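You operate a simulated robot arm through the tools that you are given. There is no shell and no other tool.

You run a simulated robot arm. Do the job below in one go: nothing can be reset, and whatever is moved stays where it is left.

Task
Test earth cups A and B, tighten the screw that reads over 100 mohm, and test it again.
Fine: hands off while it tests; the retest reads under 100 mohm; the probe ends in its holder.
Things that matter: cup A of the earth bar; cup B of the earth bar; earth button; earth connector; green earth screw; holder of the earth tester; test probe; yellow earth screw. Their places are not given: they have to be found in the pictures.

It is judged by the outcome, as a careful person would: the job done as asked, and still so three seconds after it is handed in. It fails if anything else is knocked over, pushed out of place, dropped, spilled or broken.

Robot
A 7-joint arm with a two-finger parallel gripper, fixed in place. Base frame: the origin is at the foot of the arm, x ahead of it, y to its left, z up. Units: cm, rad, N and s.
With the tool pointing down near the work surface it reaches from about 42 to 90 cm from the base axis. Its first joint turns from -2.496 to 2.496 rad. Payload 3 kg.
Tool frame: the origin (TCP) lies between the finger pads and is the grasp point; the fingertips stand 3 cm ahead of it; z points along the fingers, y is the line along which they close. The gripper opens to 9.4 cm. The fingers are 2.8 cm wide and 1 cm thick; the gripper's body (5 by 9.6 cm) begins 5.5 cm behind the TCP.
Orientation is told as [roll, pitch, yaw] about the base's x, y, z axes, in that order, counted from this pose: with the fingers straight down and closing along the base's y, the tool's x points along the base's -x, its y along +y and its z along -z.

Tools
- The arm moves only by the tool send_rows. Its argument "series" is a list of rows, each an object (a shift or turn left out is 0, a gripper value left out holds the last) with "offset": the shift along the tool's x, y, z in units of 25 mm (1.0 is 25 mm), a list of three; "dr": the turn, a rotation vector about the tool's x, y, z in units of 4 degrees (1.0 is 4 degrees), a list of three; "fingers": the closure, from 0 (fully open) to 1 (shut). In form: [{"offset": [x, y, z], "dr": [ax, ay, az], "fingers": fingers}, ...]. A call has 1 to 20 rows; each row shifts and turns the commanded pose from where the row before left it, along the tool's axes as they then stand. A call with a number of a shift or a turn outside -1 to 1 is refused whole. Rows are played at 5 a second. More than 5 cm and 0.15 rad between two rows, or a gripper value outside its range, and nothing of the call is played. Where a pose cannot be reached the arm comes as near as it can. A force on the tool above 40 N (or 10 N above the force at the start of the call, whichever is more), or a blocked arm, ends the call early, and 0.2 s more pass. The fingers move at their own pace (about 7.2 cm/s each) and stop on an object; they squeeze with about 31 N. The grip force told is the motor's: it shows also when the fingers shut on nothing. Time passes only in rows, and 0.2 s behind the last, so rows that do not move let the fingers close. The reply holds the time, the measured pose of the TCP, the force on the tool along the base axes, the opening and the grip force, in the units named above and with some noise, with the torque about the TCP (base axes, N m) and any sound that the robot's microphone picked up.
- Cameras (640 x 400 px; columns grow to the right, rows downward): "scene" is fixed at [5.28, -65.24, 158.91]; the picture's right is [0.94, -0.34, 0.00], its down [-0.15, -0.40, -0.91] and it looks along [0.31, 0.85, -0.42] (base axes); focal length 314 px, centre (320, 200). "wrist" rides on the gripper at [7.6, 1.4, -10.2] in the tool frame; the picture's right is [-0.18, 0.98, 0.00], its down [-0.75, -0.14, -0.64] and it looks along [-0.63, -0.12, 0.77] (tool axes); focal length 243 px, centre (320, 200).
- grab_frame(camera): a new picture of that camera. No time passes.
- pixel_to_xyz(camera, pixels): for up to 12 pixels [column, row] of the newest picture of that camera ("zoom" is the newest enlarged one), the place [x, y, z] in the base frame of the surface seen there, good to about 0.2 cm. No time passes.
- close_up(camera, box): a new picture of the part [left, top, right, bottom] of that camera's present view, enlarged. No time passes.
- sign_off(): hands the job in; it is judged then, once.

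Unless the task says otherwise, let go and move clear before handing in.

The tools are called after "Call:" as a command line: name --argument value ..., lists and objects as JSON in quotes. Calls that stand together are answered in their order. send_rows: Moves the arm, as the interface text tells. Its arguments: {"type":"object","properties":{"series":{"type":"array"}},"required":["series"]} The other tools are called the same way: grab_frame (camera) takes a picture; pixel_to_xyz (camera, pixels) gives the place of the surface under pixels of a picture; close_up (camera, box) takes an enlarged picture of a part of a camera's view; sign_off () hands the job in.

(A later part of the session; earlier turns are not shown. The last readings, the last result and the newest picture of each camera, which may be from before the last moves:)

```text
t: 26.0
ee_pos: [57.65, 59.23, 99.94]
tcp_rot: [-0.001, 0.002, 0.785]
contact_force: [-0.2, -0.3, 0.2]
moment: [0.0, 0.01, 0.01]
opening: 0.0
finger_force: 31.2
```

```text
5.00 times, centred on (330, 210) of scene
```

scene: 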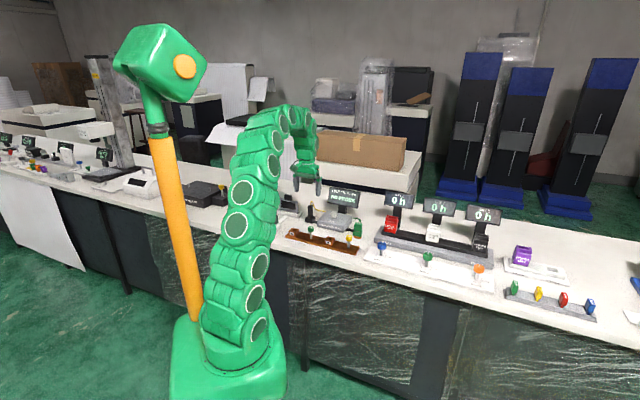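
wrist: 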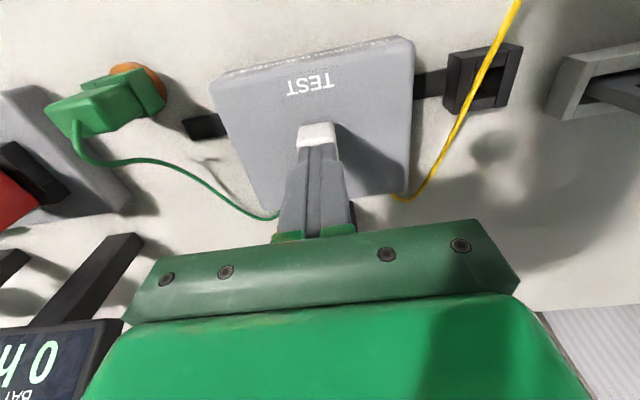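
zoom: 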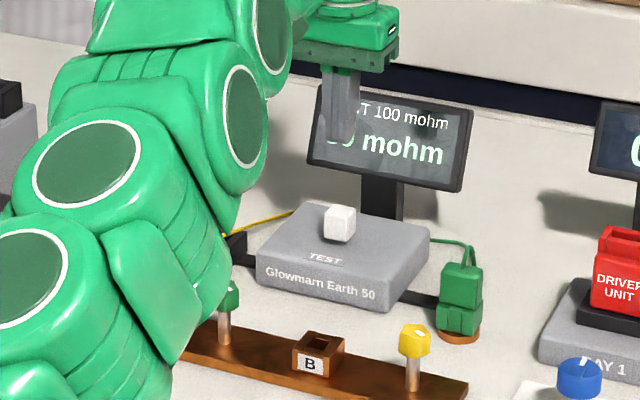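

The reading is up but the fingers hide the first digits. I move back toward cup A at this height, opening the fingers, so the display is visible.

Call:
send_rows --series '[{"offset": [0.834, 0.644, 0], "fingers": 0.4}, {"offset": [0.834, 0.644, 0]}, {"offset": [0.834, 0.644, 0]}, {"offset": [0.834, 0.644, 0]}, {"offset": [0.834, 0.644, 0]}, {"offset": [0.834, 0.644, 0]}, {"offset": [0.834, 0.644, 0]}, {"offset": [0.834, 0.6, 0]}, {}, {}]'

Call:
close_up --camera "scene" --box '[270, 170, 390, 250]'

Call:
grab_frame --camera "wrist"

Call:
close_up --camera "wrist" --box '[260, 60, 380, 180]'

```text
t: 28.2
ee_pos: [36.77, 56.58, 100.11]
tcp_rot: [-0.001, 0.0, 0.785]
contact_force: [-0.2, 0.6, -0.3]
moment: [0.0, 0.0, 0.02]
opening: 5.66
finger_force: 0.0
```

```text
5.00 times, centred on (330, 210) of scene
```

zoom: 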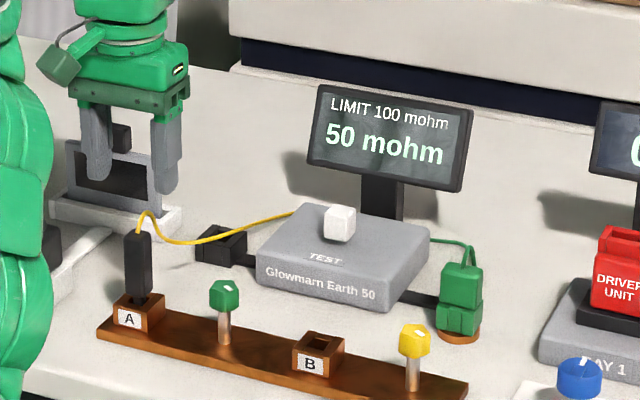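

```text
taken
```

wrist: 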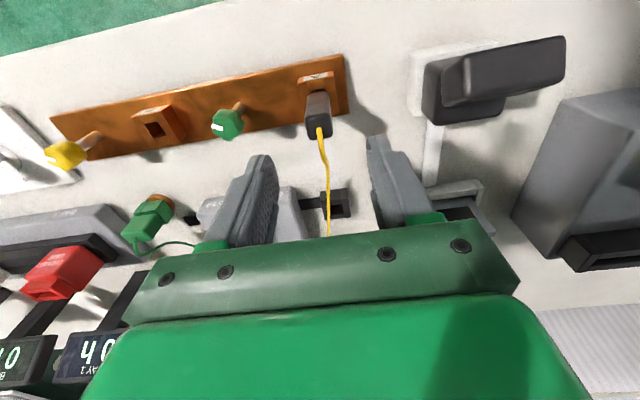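

```text
3.33 times, centred on (320, 120) of wrist
```

zoom: 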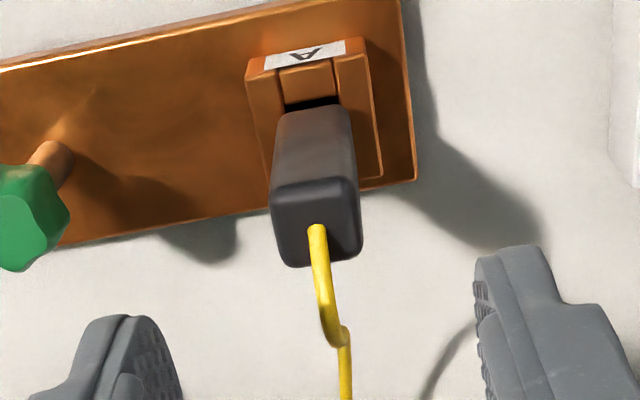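

Cup A reads 50 mohm (under 100). Now I measure the probe top to regrasp it.

Call:
pixel_to_xyz --camera "zoom" --pixels '[[277, 190], [352, 182], [290, 260], [358, 248], [315, 215], [280, 120], [345, 110], [320, 150]]'

```text
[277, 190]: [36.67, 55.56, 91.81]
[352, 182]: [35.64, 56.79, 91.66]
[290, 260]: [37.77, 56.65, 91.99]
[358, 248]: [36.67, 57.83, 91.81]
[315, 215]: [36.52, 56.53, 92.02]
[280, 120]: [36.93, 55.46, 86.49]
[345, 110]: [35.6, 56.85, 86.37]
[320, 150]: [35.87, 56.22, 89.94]
```

The probe is seated (top 91.85, centre (36.7,56.7)). I descend, grip and lift it again.

Call:
send_rows --series '[{"offset": [-0.014, 0.05, 0.7]}, {"offset": [0, 0, 0.8]}, {"offset": [0, 0, 0.8]}, {"offset": [0, 0, 0.8]}, {"offset": [0, 0, 0.6]}, {"offset": [0, 0, 0.44]}, {}, {"fingers": 1}, {}, {}, {}, {}]'

Call:
grab_frame --camera "wrist"

```text
t: 30.8
ee_pos: [36.74, 56.87, 89.8]
tcp_rot: [-0.001, -0.001, 0.785]
contact_force: [-0.3, -0.6, 0.7]
moment: [-0.01, -0.01, 0.01]
opening: 2.27
finger_force: 31.3
```

```text
taken
```

wrist: 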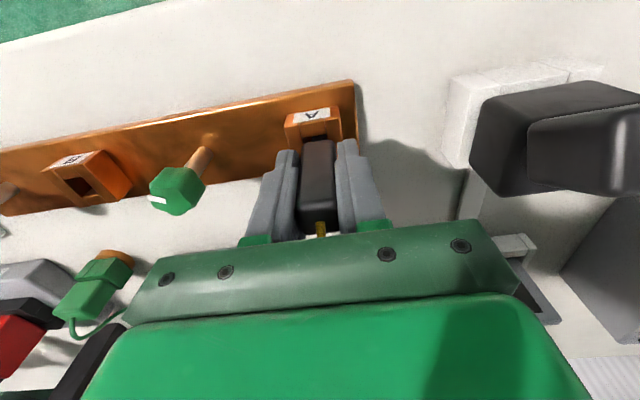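

Gripped firmly again. Lifting 9.5 cm and then moving along the bar to cup B.

Call:
send_rows --series '[{"offset": [0, 0, -0.3]}, {"offset": [0, 0, -0.5]}, {"offset": [0, 0, -0.7]}, {"offset": [0, 0, -0.8]}, {"offset": [0, 0, -0.8]}, {"offset": [0, 0, -0.7]}, {}]'

Call:
send_rows --series '[{"offset": [0, -0.5, 0]}, {"offset": [0, -0.8, 0]}, {"offset": [0, -0.9, 0]}, {"offset": [0, -0.9, 0]}, {"offset": [0, -0.9, 0]}, {"offset": [0, -0.9, 0]}, {"offset": [0, -0.9, 0]}, {"offset": [0, -0.8, 0]}, {"offset": [0, -0.56, 0]}, {}, {}]'

Call:
grab_frame --camera "wrist"

Call:
close_up --camera "wrist" --box '[285, 65, 365, 145]'

```text
t: 32.4
ee_pos: [36.82, 56.77, 99.16]
tcp_rot: [-0.001, -0.001, 0.786]
contact_force: [0.1, 0.3, -0.3]
moment: [0.0, -0.01, 0.04]
opening: 2.28
finger_force: 30.6
```

```text
t: 34.8
ee_pos: [49.32, 44.31, 99.04]
tcp_rot: [-0.001, 0.001, 0.785]
contact_force: [-0.2, 0.4, -0.7]
moment: [0.02, 0.0, 0.0]
opening: 2.3
finger_force: 31.3
```

```text
taken
```

wrist: 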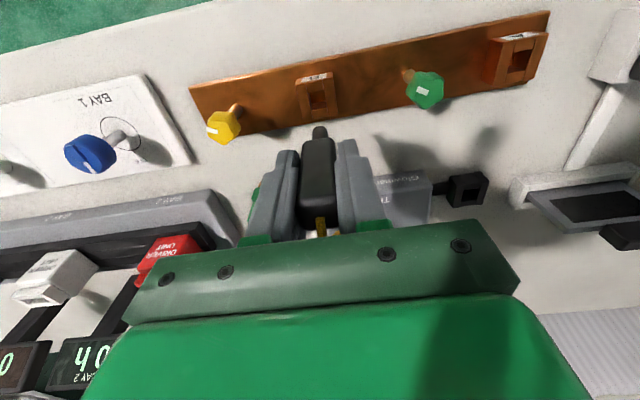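

```text
5.00 times, centred on (325, 105) of wrist
```

zoom: 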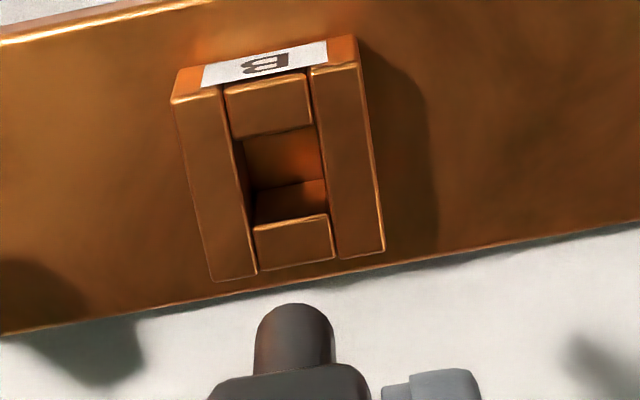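

Above cup B now; measuring rim (173,103), (357,68), (213,280), (384,250) and tip points.

Call:
pixel_to_xyz --camera "zoom" --pixels '[[178, 107], [354, 72], [216, 276], [381, 246], [232, 140], [317, 126], [254, 232], [332, 218], [295, 315], [260, 345], [330, 345], [295, 345]]'

```text
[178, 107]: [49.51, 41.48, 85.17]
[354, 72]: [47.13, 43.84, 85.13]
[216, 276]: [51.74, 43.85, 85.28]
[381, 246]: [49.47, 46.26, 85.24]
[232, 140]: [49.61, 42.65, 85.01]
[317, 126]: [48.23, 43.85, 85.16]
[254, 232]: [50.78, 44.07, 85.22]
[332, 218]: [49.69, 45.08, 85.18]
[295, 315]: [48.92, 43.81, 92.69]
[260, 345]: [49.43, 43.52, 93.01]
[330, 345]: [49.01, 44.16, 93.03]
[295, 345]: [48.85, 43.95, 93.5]
```

Cup B's centre is about (49.5,43.9); the tip seems ~0.3 cm off along the bar. I take a fresh pose reading first.

Call:
send_rows --series '[{}]'

Call:
send_rows --series '[{}]'

Call:
close_up --camera "wrist" --box '[285, 65, 365, 145]'

Call:
pixel_to_xyz --camera "zoom" --pixels '[[290, 310], [258, 335], [332, 335], [256, 355], [333, 355], [178, 107], [354, 72], [216, 276], [381, 246], [200, 180], [355, 150], [290, 190]]'

```text
t: 35.2
ee_pos: [49.37, 44.19, 99.03]
tcp_rot: [0.0, -0.001, 0.785]
contact_force: [-0.3, 0.7, -0.3]
moment: [-0.01, 0.01, 0.01]
opening: 2.3
finger_force: 31.0
```

```text
t: 35.6
ee_pos: [49.41, 44.13, 99.16]
tcp_rot: [0.001, 0.001, 0.787]
contact_force: [0.4, 0.5, 0.0]
moment: [0.02, 0.0, -0.01]
opening: 2.25
finger_force: 31.0
```

```text
5.00 times, centred on (325, 105) of wrist
```

zoom: 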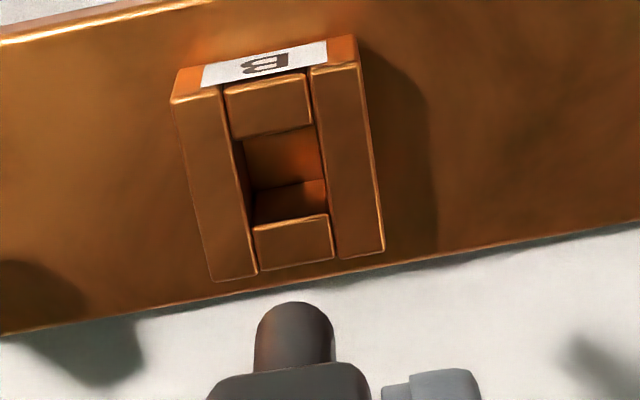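

```text
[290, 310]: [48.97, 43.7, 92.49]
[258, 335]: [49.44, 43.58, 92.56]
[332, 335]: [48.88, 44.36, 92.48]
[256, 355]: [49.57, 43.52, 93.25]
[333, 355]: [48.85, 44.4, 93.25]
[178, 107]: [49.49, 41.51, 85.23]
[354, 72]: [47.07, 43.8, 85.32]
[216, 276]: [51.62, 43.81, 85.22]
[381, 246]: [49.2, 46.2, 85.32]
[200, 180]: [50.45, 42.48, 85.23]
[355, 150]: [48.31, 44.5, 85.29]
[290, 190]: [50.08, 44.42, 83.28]
```

The tip needs about -0.27 cm along tool y. Correcting and lowering to just above seated height.

Call:
send_rows --series '[{"offset": [-0.02, -0.11, 0.4]}, {"offset": [0, 0, 0.7]}, {"offset": [0, 0, 0.8]}, {"offset": [0, 0, 0.6]}, {"offset": [0, 0, 0.4]}, {"offset": [0, 0, 0.3]}, {"offset": [0, 0, 0.2]}, {}]'

Call:
close_up --camera "wrist" --box '[260, 80, 380, 240]'

Call:
close_up --camera "scene" --box '[290, 190, 380, 250]'

```text
t: 37.4
ee_pos: [49.7, 43.97, 90.64]
tcp_rot: [0.001, 0.0, 0.787]
contact_force: [2.5, 1.9, 16.4]
moment: [0.04, -0.35, 0.04]
opening: 2.27
finger_force: 31.3
```

```text
2.50 times, centred on (320, 160) of wrist
```

zoom: 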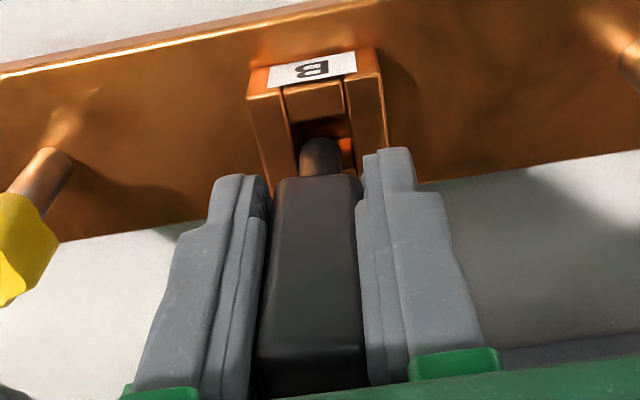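

```text
6.67 times, centred on (335, 220) of scene
```

zoom: 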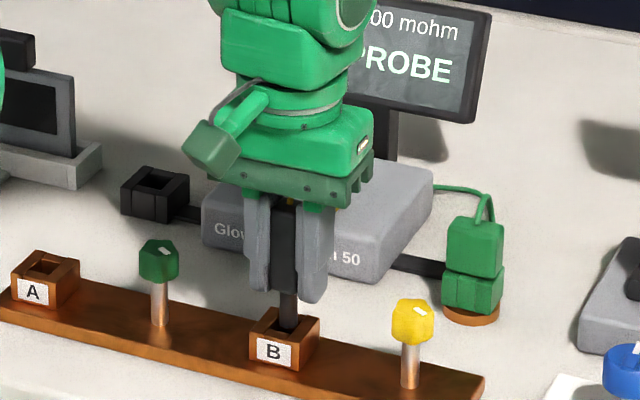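

The display still says NO PROBE and the probe has ridden up in the fingers: the tip sits on the rim of cup B. I look closer before correcting.

Call:
close_up --camera "wrist" --box '[285, 90, 355, 160]'

Call:
pixel_to_xyz --camera "zoom" --pixels '[[320, 240], [285, 260], [355, 260], [150, 170], [370, 130], [190, 250], [400, 210], [310, 290], [290, 215], [380, 190]]'

Call:
close_up --camera "scene" --box '[316, 220, 346, 250]'

```text
5.71 times, centred on (320, 125) of wrist
```

zoom: 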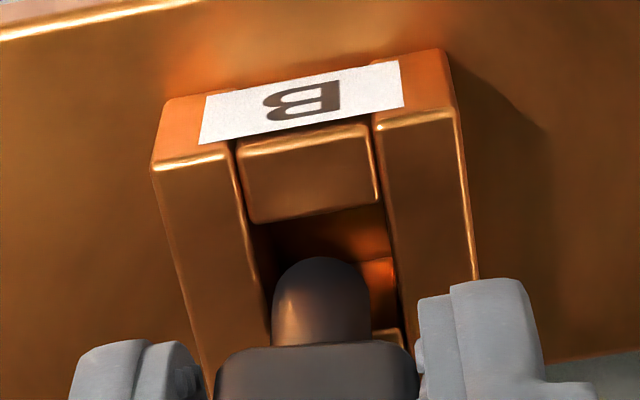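

```text
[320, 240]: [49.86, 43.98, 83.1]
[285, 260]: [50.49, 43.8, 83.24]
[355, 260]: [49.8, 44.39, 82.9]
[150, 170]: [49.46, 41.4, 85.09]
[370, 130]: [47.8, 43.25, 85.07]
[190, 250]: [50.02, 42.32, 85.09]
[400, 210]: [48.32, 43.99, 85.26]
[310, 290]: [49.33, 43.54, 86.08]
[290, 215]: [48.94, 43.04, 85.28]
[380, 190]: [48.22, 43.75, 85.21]
```

```text
13.33 times, centred on (331, 235) of scene
```

zoom: 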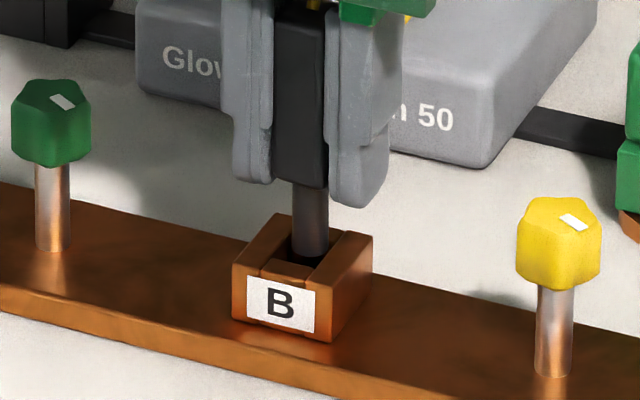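

Working it out, the tip is centred along the bar but rests on the far wall, about 0.25 cm too far outward. I lift slightly, shift 0.25 cm inward and look again.

Call:
send_rows --series '[{"offset": [0, 0, -0.2]}, {"offset": [0.1, 0.01, 0]}, {}, {}]'

Call:
close_up --camera "wrist" --box '[285, 90, 355, 160]'

```text
t: 38.4
ee_pos: [49.5, 43.86, 91.14]
tcp_rot: [0.0, -0.002, 0.787]
contact_force: [-0.9, 0.0, -0.2]
moment: [-0.02, -0.02, 0.0]
opening: 2.28
finger_force: 31.0
```

```text
5.71 times, centred on (320, 125) of wrist
```

zoom: 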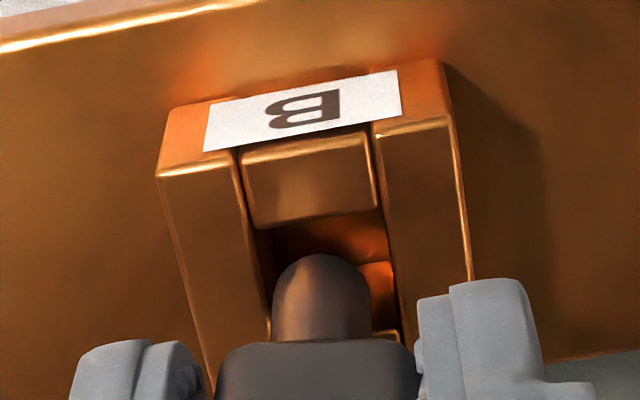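

Tip is now centred in the opening in both directions. Lowering slowly about 1.9 cm with the tip entering the cup.

Call:
send_rows --series '[{"offset": [0, 0, 0.15]}, {"offset": [0, 0, 0.15]}, {"offset": [0, 0, 0.15]}, {"offset": [0, 0, 0.15]}, {"offset": [0, 0, 0.15]}, {}]'

Call:
close_up --camera "wrist" --box '[260, 80, 380, 240]'

Call:
close_up --camera "scene" --box '[290, 190, 380, 250]'

```text
t: 39.8
ee_pos: [49.41, 43.7, 89.32]
tcp_rot: [-0.001, 0.001, 0.785]
contact_force: [-0.3, 0.0, -0.5]
moment: [0.0, -0.01, 0.0]
opening: 2.27
finger_force: 30.9
```

```text
2.50 times, centred on (320, 160) of wrist
```

zoom: 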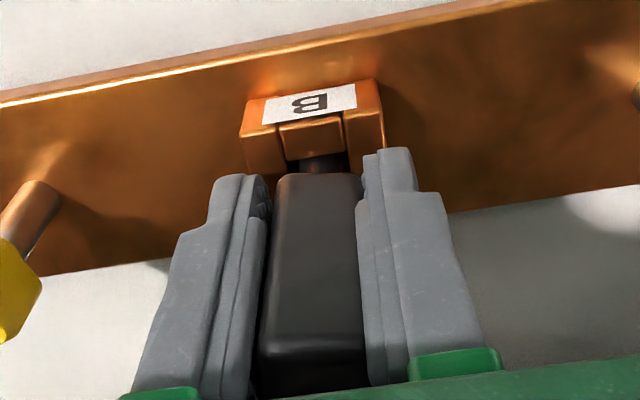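

```text
6.67 times, centred on (335, 220) of scene
```

zoom: 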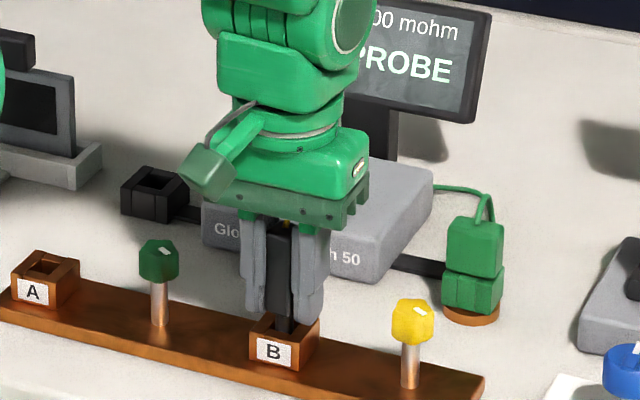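

No contact force, tip entering. Lowering another ~0.6 cm slowly.

Call:
send_rows --series '[{"offset": [0, 0, 0.08]}, {"offset": [0, 0, 0.08]}, {"offset": [0, 0, 0.06]}, {}]'

Call:
close_up --camera "wrist" --box '[260, 80, 380, 240]'

Call:
close_up --camera "scene" --box '[290, 190, 380, 250]'

```text
t: 40.8
ee_pos: [49.39, 43.63, 88.68]
tcp_rot: [0.001, 0.002, 0.785]
contact_force: [1.1, -0.5, -0.4]
moment: [0.0, 0.0, 0.0]
opening: 2.26
finger_force: 31.3
```

```text
2.50 times, centred on (320, 160) of wrist
```

zoom: 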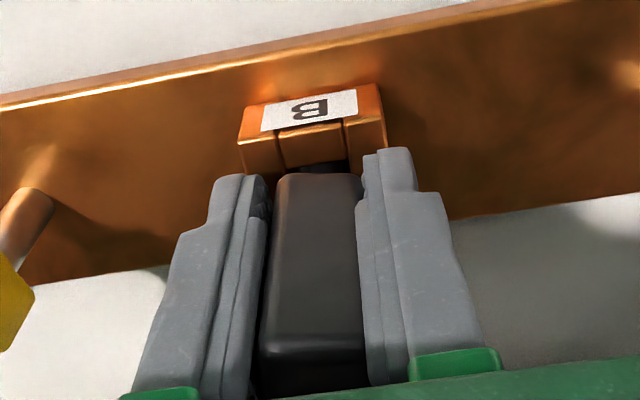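

```text
6.67 times, centred on (335, 220) of scene
```

zoom: 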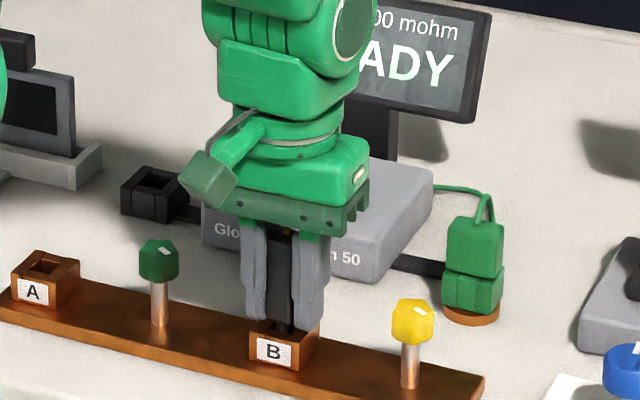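

The display now shows READY. I release the probe and check that it stands on its own.

Call:
send_rows --series '[{"fingers": 0.4}, {}, {}, {}]'

Call:
close_up --camera "scene" --box '[290, 190, 380, 250]'

Call:
close_up --camera "wrist" --box '[260, 80, 380, 240]'

```text
t: 41.8
ee_pos: [49.42, 43.83, 88.76]
tcp_rot: [0.001, 0.001, 0.784]
contact_force: [0.3, 0.3, 0.0]
moment: [-0.02, 0.01, 0.0]
opening: 5.63
finger_force: 0.1
```

```text
6.67 times, centred on (335, 220) of scene
```

zoom: 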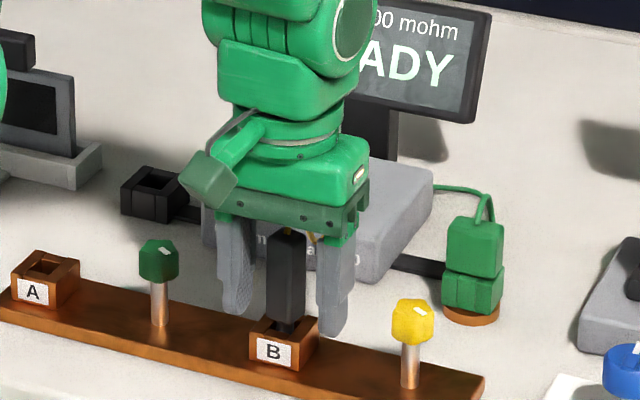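

```text
2.50 times, centred on (320, 160) of wrist
```

zoom: 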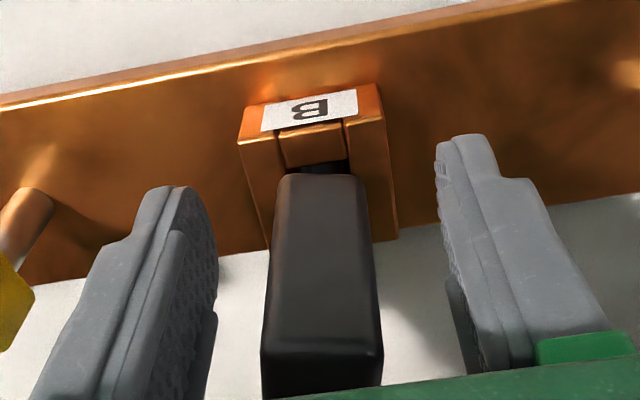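

The probe stands in cup B. Rising straight up, then to the button at height 100 with fingers closing.

Call:
send_rows --series '[{"offset": [0, 0, -0.5]}, {"offset": [0, 0, -0.9]}, {"offset": [0, 0, -0.9]}, {"offset": [0, 0, -0.9]}, {"offset": [0, 0, -0.8]}, {"offset": [0, 0, -0.5]}, {}, {"offset": [-0.84, 0.254, 0], "fingers": 1}, {"offset": [-0.84, 0.254, 0]}, {"offset": [-0.84, 0.254, 0]}, {"offset": [-0.84, 0.254, 0]}, {"offset": [-0.84, 0.254, 0]}, {"offset": [-0.84, 0.254, 0]}, {"offset": [-0.84, 0.254, 0]}, {"offset": [-0.84, 0.254, 0]}, {}, {}]'

Call:
grab_frame --camera "wrist"

Call:
close_up --camera "scene" --box '[270, 170, 390, 250]'

```text
t: 45.4
ee_pos: [57.7, 59.19, 99.85]
tcp_rot: [0.0, 0.0, 0.786]
contact_force: [-0.8, 0.2, 0.2]
moment: [-0.02, -0.01, 0.0]
opening: 0.01
finger_force: 31.3
```

```text
taken
```

wrist: 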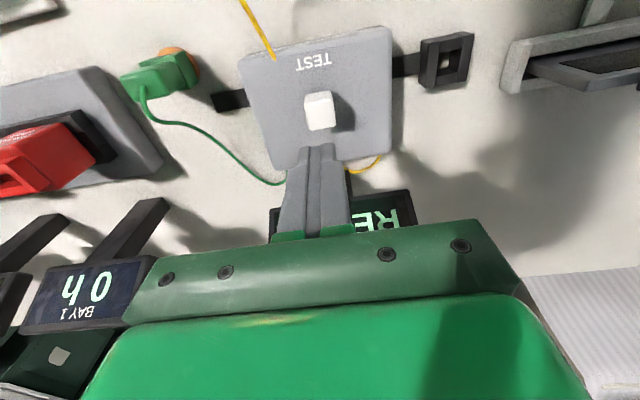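

```text
5.00 times, centred on (330, 210) of scene
```

zoom: 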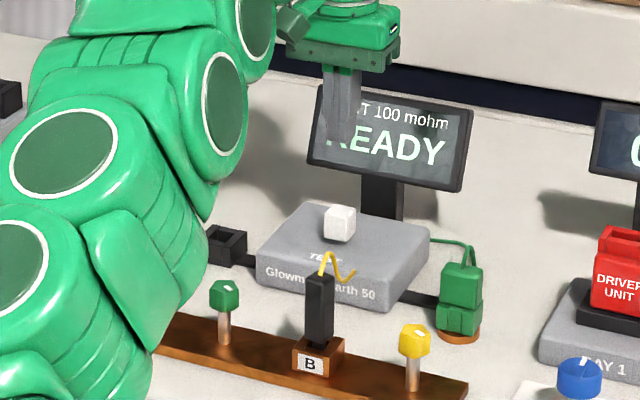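

READY with probe in B and fingers over the button. Pressing as before and lifting right away.

Call:
send_rows --series '[{"offset": [0, 0.03, 0.6]}, {"offset": [0, 0, 0.7]}, {"offset": [0, 0, 0.6]}, {"offset": [0, 0, 0.5]}, {"offset": [0, 0, 0.4]}, {"offset": [0, 0, 0.14]}, {"offset": [0, 0, 0.08]}, {"offset": [0, 0, 0.08]}, {"offset": [0, 0, 0.08]}, {"offset": [0, 0, -0.28]}, {"offset": [0, 0, -0.7]}, {"offset": [0, 0, -0.8]}, {"offset": [0, 0, -0.8]}, {"offset": [0, 0, -0.6]}]'

Call:
close_up --camera "scene" --box '[270, 170, 390, 250]'

```text
t: 48.4
ee_pos: [57.92, 59.13, 100.15]
tcp_rot: [0.001, 0.001, 0.787]
contact_force: [-0.3, 0.3, 0.0]
moment: [0.01, 0.02, 0.02]
opening: 0.0
finger_force: 30.8
heard: click
```

```text
5.00 times, centred on (330, 210) of scene
```

zoom: 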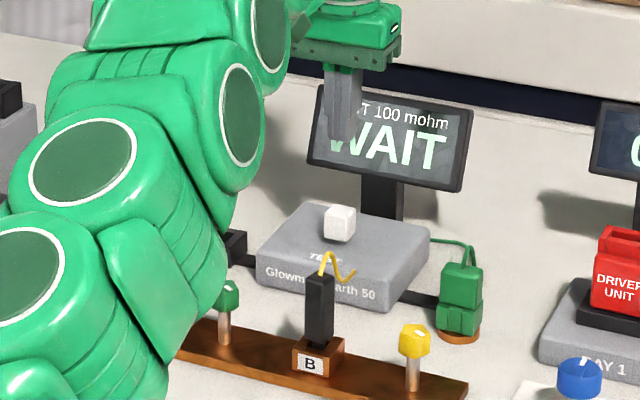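

WAIT is displayed; staying clear until the test is done.

Call:
send_rows --series '[{}, {}, {}, {}, {}, {}, {}, {}, {}, {}]'

Call:
close_up --camera "scene" --box '[320, 180, 380, 220]'

```text
t: 50.6
ee_pos: [57.88, 59.32, 100.09]
tcp_rot: [-0.001, 0.0, 0.786]
contact_force: [0.4, -0.4, 0.5]
moment: [0.0, 0.06, 0.02]
opening: 0.0
finger_force: 31.4
```

```text
10.00 times, centred on (350, 200) of scene
```

zoom: 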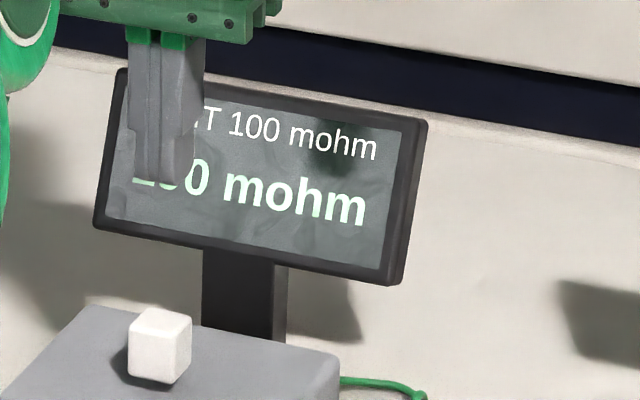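

The reading seems three digits ("?60/?80 mohm") but is partly hidden. I move toward the yellow screw at this height, opening the fingers, to see it fully.

Call:
send_rows --series '[{"offset": [0.85, -0.695, 0], "fingers": 0.4}, {"offset": [0.85, -0.695, 0]}, {"offset": [0.85, -0.695, 0]}, {"offset": [0.85, -0.695, 0]}, {"offset": [0.85, -0.695, 0]}, {"offset": [0.85, -0.695, 0]}, {"offset": [0.85, -0.695, 0]}, {"offset": [0.85, -0.695, 0]}, {}, {}]'

Call:
close_up --camera "scene" --box '[290, 170, 390, 250]'

Call:
grab_frame --camera "wrist"

Call:
close_up --camera "wrist" --box '[285, 60, 365, 140]'

```text
t: 52.8
ee_pos: [55.56, 37.2, 100.06]
tcp_rot: [-0.001, -0.001, 0.785]
contact_force: [-0.1, 0.5, 0.2]
moment: [0.0, 0.02, 0.0]
opening: 5.64
finger_force: 0.0
```

```text
5.00 times, centred on (340, 210) of scene
```

zoom: 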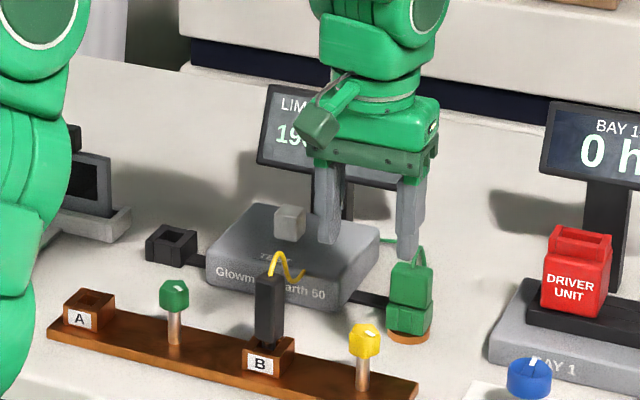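

```text
taken
```

wrist: 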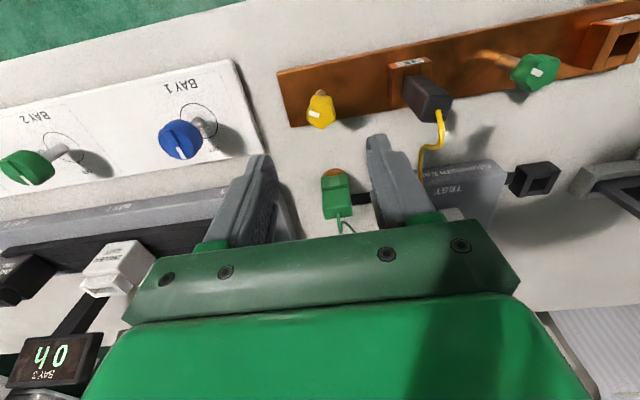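

```text
5.00 times, centred on (325, 100) of wrist
```

zoom: 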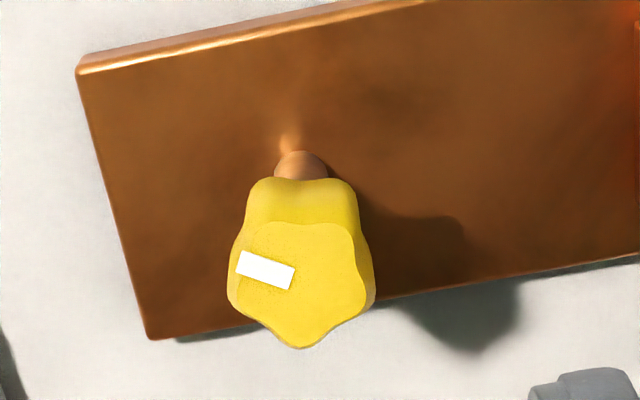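

The display starts with "19_" and earlier ended in "0": cup B reads 190 mohm, so its screw, the yellow one beside it, needs tightening. I measure the yellow knob's outline for gripping.

Call:
pixel_to_xyz --camera "zoom" --pixels '[[300, 285], [300, 342], [236, 295], [368, 297], [345, 232], [258, 232], [240, 263], [290, 280], [300, 200], [300, 165]]'

Call:
send_rows --series '[{"dr": [0, 0, -1]}, {"dr": [0, 0, -1]}, {"dr": [0, 0, -1]}, {"dr": [0, 0, -1]}, {"dr": [0, 0, -1]}, {"dr": [0, 0, -1]}, {"dr": [0, 0, -1]}, {"dr": [0, 0, -1]}, {"dr": [0, 0, -1]}, {"dr": [0, 0, -1]}, {"dr": [0, 0, -1]}, {"dr": [0, 0, -1]}, {"dr": [0, 0, -1]}, {"dr": [0, 0, -0.5]}, {}]'

Call:
grab_frame --camera "wrist"

Call:
close_up --camera "scene" --box '[290, 170, 390, 250]'

```text
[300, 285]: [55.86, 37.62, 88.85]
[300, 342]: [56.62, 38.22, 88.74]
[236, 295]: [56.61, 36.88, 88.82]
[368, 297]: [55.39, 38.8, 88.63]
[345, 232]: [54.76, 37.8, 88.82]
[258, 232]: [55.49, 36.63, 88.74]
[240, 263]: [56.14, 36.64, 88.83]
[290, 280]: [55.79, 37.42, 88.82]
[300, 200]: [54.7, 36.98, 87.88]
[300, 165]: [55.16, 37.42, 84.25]
```

```text
t: 56.0
ee_pos: [55.53, 37.34, 99.98]
tcp_rot: [0.001, -0.001, 1.729]
contact_force: [0.0, 0.1, -0.3]
moment: [0.01, 0.01, -0.03]
opening: 5.63
finger_force: 0.1
```

```text
taken
```

wrist: 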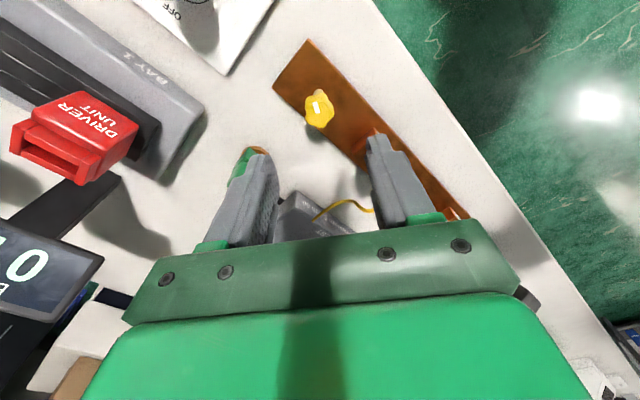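

```text
5.00 times, centred on (340, 210) of scene
```

zoom: 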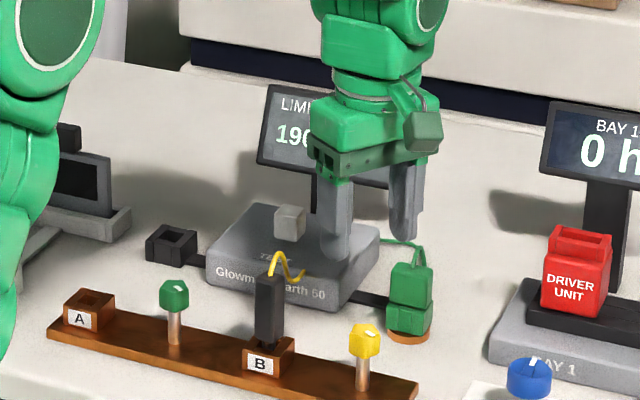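

The display shows 190 mohm for B. Knob centre is about (55.72,37.65), lobes at ~33°+72k, so a stable grip is at yaw 123°; I pre-turn counter-clockwise to that and centre over the knob.

Call:
send_rows --series '[{"dr": [0, 0, -1]}, {"dr": [0, 0, -1]}, {"dr": [0, 0, -1]}, {"dr": [0, 0, -1]}, {"dr": [0, 0, -1]}, {"dr": [0, 0, -1]}, {}, {"offset": [-0.063, -0.131, 0]}, {"offset": [0, 0, 0.8]}, {"offset": [0, 0, 0.8]}, {}, {}]'

Call:
grab_frame --camera "wrist"

Call:
close_up --camera "wrist" --box '[270, 70, 370, 170]'

```text
t: 58.6
ee_pos: [55.83, 37.58, 96.03]
tcp_rot: [0.001, 0.0, 2.146]
contact_force: [0.0, 0.9, -0.2]
moment: [0.02, 0.0, 0.01]
opening: 5.67
finger_force: 0.1
```

```text
taken
```

wrist: 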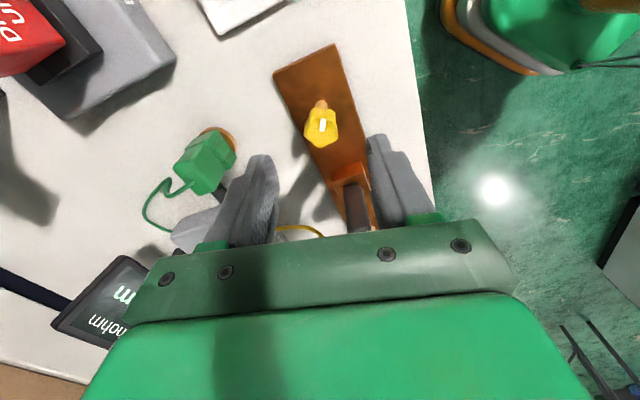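

```text
4.00 times, centred on (320, 120) of wrist
```

zoom: 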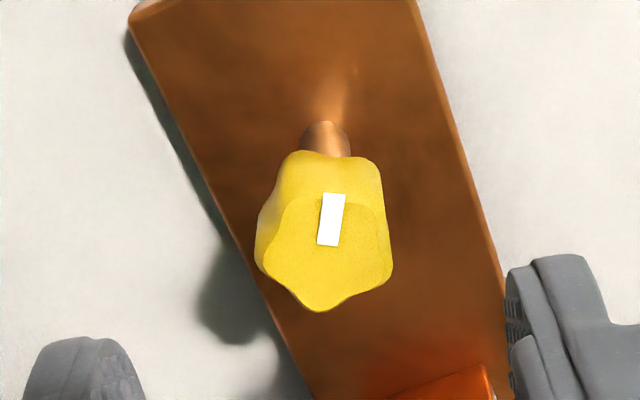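

The knob is nearly under the TCP. Checking its centre once more in this view.

Call:
pixel_to_xyz --camera "zoom" --pixels '[[322, 308], [265, 262], [388, 270], [378, 205], [290, 205], [325, 255], [333, 195], [328, 243], [325, 170], [325, 140]]'

```text
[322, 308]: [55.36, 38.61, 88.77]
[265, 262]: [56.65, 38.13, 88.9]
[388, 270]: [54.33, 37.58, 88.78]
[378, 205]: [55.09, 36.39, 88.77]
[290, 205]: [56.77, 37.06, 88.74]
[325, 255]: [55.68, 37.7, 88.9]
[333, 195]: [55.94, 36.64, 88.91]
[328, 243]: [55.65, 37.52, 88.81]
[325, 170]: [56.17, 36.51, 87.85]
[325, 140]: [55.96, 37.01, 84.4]
```

Aligned within 1 mm. Descending so the finger pads surround the knob (TCP z≈88), then closing.

Call:
send_rows --series '[{"offset": [-0.03, 0.03, 0.6]}, {"offset": [0, 0, 0.7]}, {"offset": [0, 0, 0.7]}, {"offset": [0, 0, 0.6]}, {"offset": [0, 0, 0.6]}, {}, {}]'

Call:
grab_frame --camera "wrist"

Call:
close_up --camera "scene" --box '[290, 180, 390, 260]'

```text
t: 60.2
ee_pos: [55.55, 37.83, 88.02]
tcp_rot: [-0.001, 0.001, 2.149]
contact_force: [0.3, -1.3, 0.9]
moment: [-0.02, 0.01, 0.0]
opening: 5.62
finger_force: 0.1
```

```text
taken
```

wrist: 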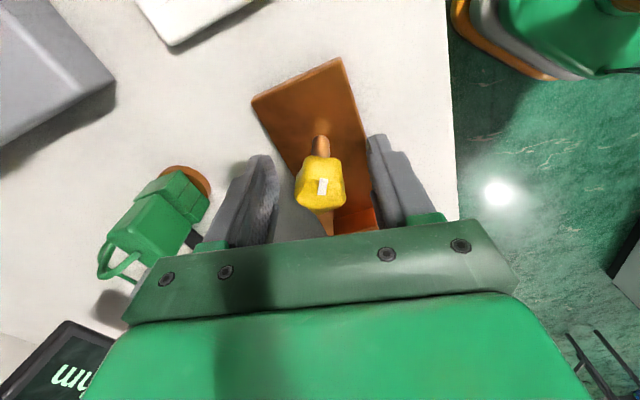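

```text
5.00 times, centred on (340, 220) of scene
```

zoom: 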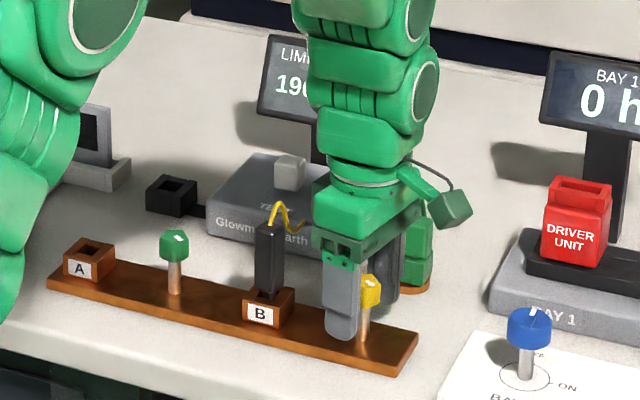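

The knob is centred between the fingers (columns 295–347 between 277 and 370). Closing the grip.

Call:
send_rows --series '[{"fingers": 1}, {}, {}, {}, {}]'

Call:
grab_frame --camera "wrist"

```text
t: 61.4
ee_pos: [55.7, 37.77, 88.09]
tcp_rot: [0.002, 0.0, 2.148]
contact_force: [-16.7, -11.4, 2.5]
moment: [-0.18, -0.19, -0.05]
opening: 2.76
finger_force: 44.8
```

```text
taken
```

wrist: 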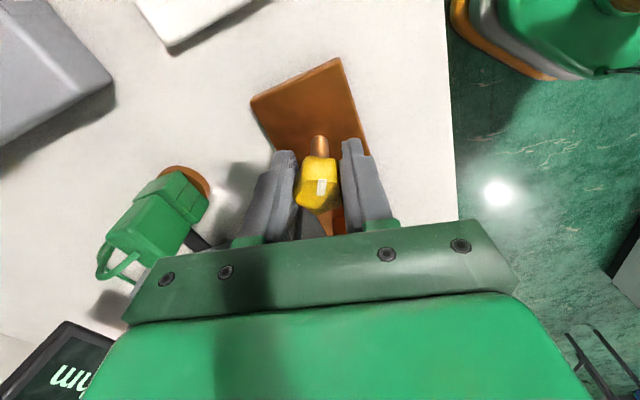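

There is a 20 N side force along the tool's +y, so the knob is slightly off-centre that way. Shifting 1 mm in +y to relieve it.

Call:
send_rows --series '[{"offset": [0, 0.04, 0]}, {}, {}]'

```text
t: 62.2
ee_pos: [55.59, 37.71, 88.04]
tcp_rot: [-0.001, 0.001, 2.147]
contact_force: [5.1, 3.5, -6.6]
moment: [-0.33, -0.14, 0.02]
opening: 2.75
finger_force: 45.0
```

Side force is nearly balanced now. Starting to turn clockwise (from above) in small amounts and watching the torque.

Call:
send_rows --series '[{"offset": [0, -0.008, 0], "dr": [0, 0, 1]}, {"dr": [0, 0, 1]}, {"dr": [0, 0, 1]}, {"dr": [0, 0, 1]}, {}]'

Call:
grab_frame --camera "wrist"

```text
t: 63.4
ee_pos: [55.68, 37.73, 87.99]
tcp_rot: [-0.002, 0.0, 1.866]
contact_force: [17.4, 10.4, -4.8]
moment: [-0.93, -0.23, 0.01]
opening: 2.75
finger_force: 45.2
```

```text
taken
```

wrist: 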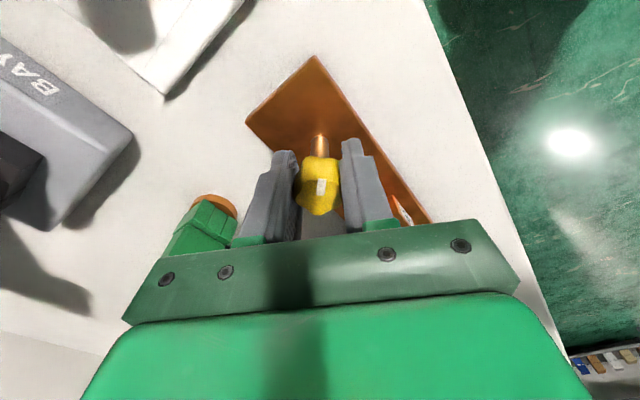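

The knob turns along easily (torque ≈0), but the axis offset builds side force: the knob axis sits ~0.26 cm off in tool x. I open slightly, recentre, and regrip.

Call:
send_rows --series '[{"fingers": 0.6}, {}, {}, {"offset": [0.104, -0.03, 0]}, {}, {"fingers": 1}, {}, {}, {}]'

Call:
grab_frame --camera "wrist"

```text
t: 65.4
ee_pos: [55.77, 37.46, 88.03]
tcp_rot: [0.001, 0.0, 1.866]
contact_force: [-0.6, -0.7, -1.0]
moment: [0.09, 0.03, -0.01]
opening: 2.73
finger_force: 45.2
```

```text
taken
```

wrist: 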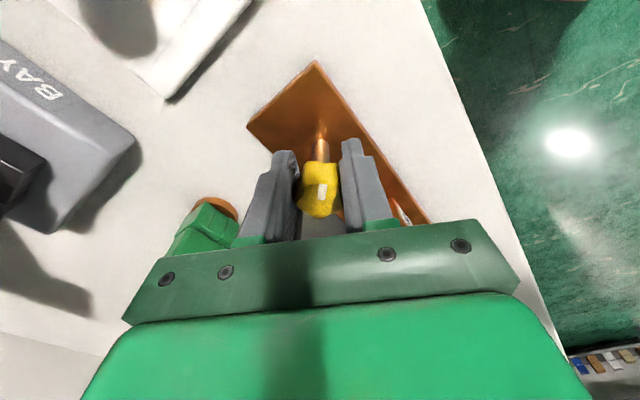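

Side force is now near zero with a good grip (2.73 cm). Turning clockwise further, 20° at a time, watching the forces.

Call:
send_rows --series '[{"dr": [0, 0, 1]}, {"dr": [0, 0, 1]}, {"dr": [0, 0, 1]}, {"dr": [0, 0, 1]}, {"dr": [0, 0, 1]}, {}]'

Call:
grab_frame --camera "wrist"

```text
t: 66.8
ee_pos: [55.67, 37.53, 87.93]
tcp_rot: [-0.001, 0.0, 1.518]
contact_force: [-8.4, 4.1, 5.1]
moment: [-0.56, 0.09, 0.01]
opening: 2.75
finger_force: 44.9
```

```text
taken
```

wrist: 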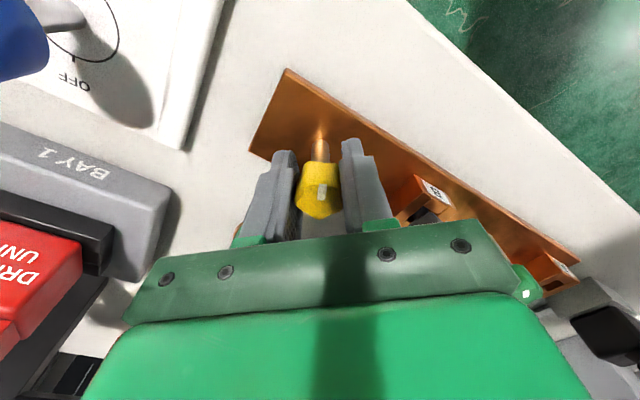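

Turning smoothly with small forces (36° so far). Continuing another 24°.

Call:
send_rows --series '[{"offset": [0, 0.012, 0], "dr": [0, 0, 1]}, {"dr": [0, 0, 1]}, {"dr": [0, 0, 1]}, {"dr": [0, 0, 1]}, {"dr": [0, 0, 1]}, {"dr": [0, 0, 1]}, {}]'

Call:
grab_frame --camera "wrist"

Call:
close_up --camera "scene" --box '[290, 180, 390, 260]'

```text
t: 68.4
ee_pos: [55.74, 37.52, 87.97]
tcp_rot: [0.0, -0.002, 1.099]
contact_force: [-13.7, 13.8, 3.5]
moment: [-0.02, 0.06, 0.01]
opening: 2.73
finger_force: 45.2
```

```text
taken
```

wrist: 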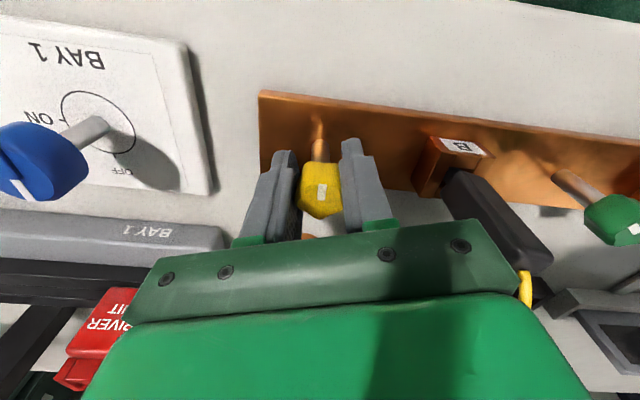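

```text
5.00 times, centred on (340, 220) of scene
```

zoom: 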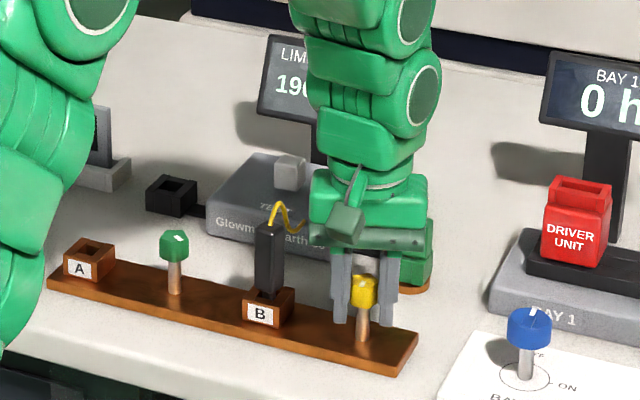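

Turned 60° so far, still low torque; a small side force in +y to relieve. Continuing another 28° with a slight correction.

Call:
send_rows --series '[{"offset": [0, 0.026, 0], "dr": [0, 0, 1]}, {"offset": [0, 0.005, 0], "dr": [0, 0, 1]}, {"offset": [0, 0.005, 0], "dr": [0, 0, 1]}, {"dr": [0, 0, 1]}, {"dr": [0, 0, 1]}, {"dr": [0, 0, 1]}, {"dr": [0, 0, 1]}, {}]'

Call:
grab_frame --camera "wrist"

```text
t: 70.2
ee_pos: [55.52, 37.54, 87.98]
tcp_rot: [0.0, 0.002, 0.61]
contact_force: [-23.1, 25.9, -1.5]
moment: [0.28, -0.67, 0.09]
opening: 2.72
finger_force: 45.1
```

```text
taken
```

wrist: 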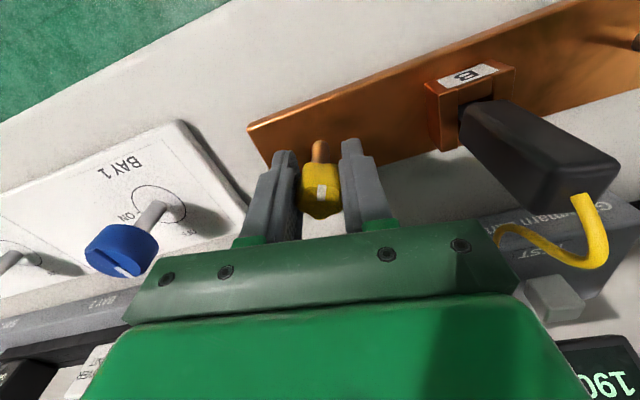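

88° turned; side force grew to ~34 N in +y, torque 0.09 Nm. Relieving the side force first.

Call:
send_rows --series '[{"offset": [0, 0.05, 0]}, {}, {}]'

```text
t: 71.0
ee_pos: [55.52, 37.56, 87.94]
tcp_rot: [-0.002, 0.001, 0.612]
contact_force: [-24.7, 5.4, 5.8]
moment: [-0.54, 0.9, 0.06]
opening: 2.72
finger_force: 45.2
```

Some friction drag remains along tool x. I open slightly to free the grip and check the marker and centre.

Call:
send_rows --series '[{"fingers": 0.55}, {}, {}, {}]'

Call:
close_up --camera "wrist" --box '[270, 130, 370, 240]'

```text
t: 72.0
ee_pos: [55.55, 37.55, 88.09]
tcp_rot: [-0.001, -0.001, 0.612]
contact_force: [-0.2, 0.2, -0.1]
moment: [-0.01, 0.02, -0.01]
opening: 4.22
finger_force: 0.1
```

```text
3.64 times, centred on (320, 185) of wrist
```

zoom: 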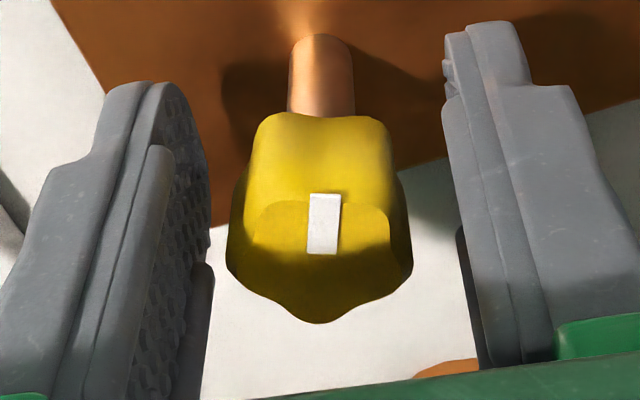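

The marker turned along with the gripper (about 88° total). I measure the knob centre for a well-centred regrip.

Call:
pixel_to_xyz --camera "zoom" --pixels '[[320, 320], [232, 265], [408, 265], [385, 210], [255, 210], [320, 280], [322, 200], [320, 80], [292, 90], [352, 90], [320, 150]]'

```text
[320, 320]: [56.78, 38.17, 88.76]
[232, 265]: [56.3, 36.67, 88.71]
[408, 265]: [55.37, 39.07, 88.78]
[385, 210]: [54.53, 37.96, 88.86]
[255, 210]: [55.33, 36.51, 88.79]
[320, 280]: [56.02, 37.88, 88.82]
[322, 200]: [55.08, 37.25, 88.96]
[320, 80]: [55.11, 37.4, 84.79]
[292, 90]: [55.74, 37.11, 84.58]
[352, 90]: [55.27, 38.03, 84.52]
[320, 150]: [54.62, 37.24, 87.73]
```

Knob centre is (55.66,37.65) while the TCP is at (55.55,37.55). Recentring, regripping, and turning on while watching the torque.

Call:
send_rows --series '[{"offset": [-0.06, 0.012, 0]}, {}, {"fingers": 1}, {}, {}, {}]'

Call:
send_rows --series '[{"dr": [0, 0, 1]}, {"dr": [0, 0, 1]}, {"dr": [0, 0, 1]}, {}]'

```text
t: 73.4
ee_pos: [55.77, 37.65, 87.99]
tcp_rot: [0.001, 0.0, 0.611]
contact_force: [13.4, -15.3, -0.3]
moment: [-0.05, -0.07, -0.02]
opening: 2.71
finger_force: 45.0
```

```text
t: 74.2
ee_pos: [55.69, 37.71, 87.85]
tcp_rot: [0.001, 0.0, 0.41]
contact_force: [6.9, -3.0, -8.4]
moment: [0.03, 0.18, 0.03]
opening: 2.73
finger_force: 44.7
stopped in row 4: the force on the tool passed its limit at 42 N (the readings are from after the stop); the commanded pose is now the measured one
```

The call ended on 42 N after another ~11.5°. I check whether the knob still follows the gripper or has hit its stop.

Call:
close_up --camera "wrist" --box '[270, 130, 370, 240]'

Call:
send_rows --series '[{}]'

```text
3.64 times, centred on (320, 185) of wrist
```

zoom: 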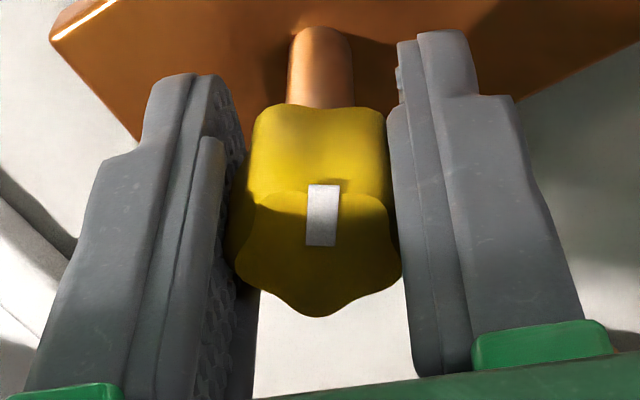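

```text
t: 74.6
ee_pos: [55.68, 37.72, 88.02]
tcp_rot: [-0.001, 0.0, 0.41]
contact_force: [9.2, -4.0, -5.0]
moment: [-0.27, 0.87, -0.05]
opening: 2.76
finger_force: 45.4
```

The knob still follows the gripper (marker unchanged in the tool frame). Trying two more small turns to see if it resists.

Call:
send_rows --series '[{"dr": [0, 0, 0.7]}, {"dr": [0, 0, 0.7]}, {}]'

Call:
close_up --camera "wrist" --box '[270, 130, 370, 240]'

```text
t: 75.4
ee_pos: [55.78, 37.73, 88.02]
tcp_rot: [-0.002, 0.001, 0.311]
contact_force: [-3.6, -11.0, -8.6]
moment: [0.19, -0.77, -0.02]
opening: 2.72
finger_force: 44.9
```

```text
3.64 times, centred on (320, 185) of wrist
```

zoom: 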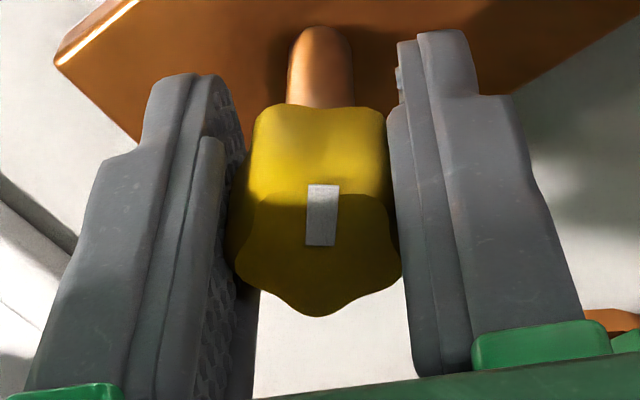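

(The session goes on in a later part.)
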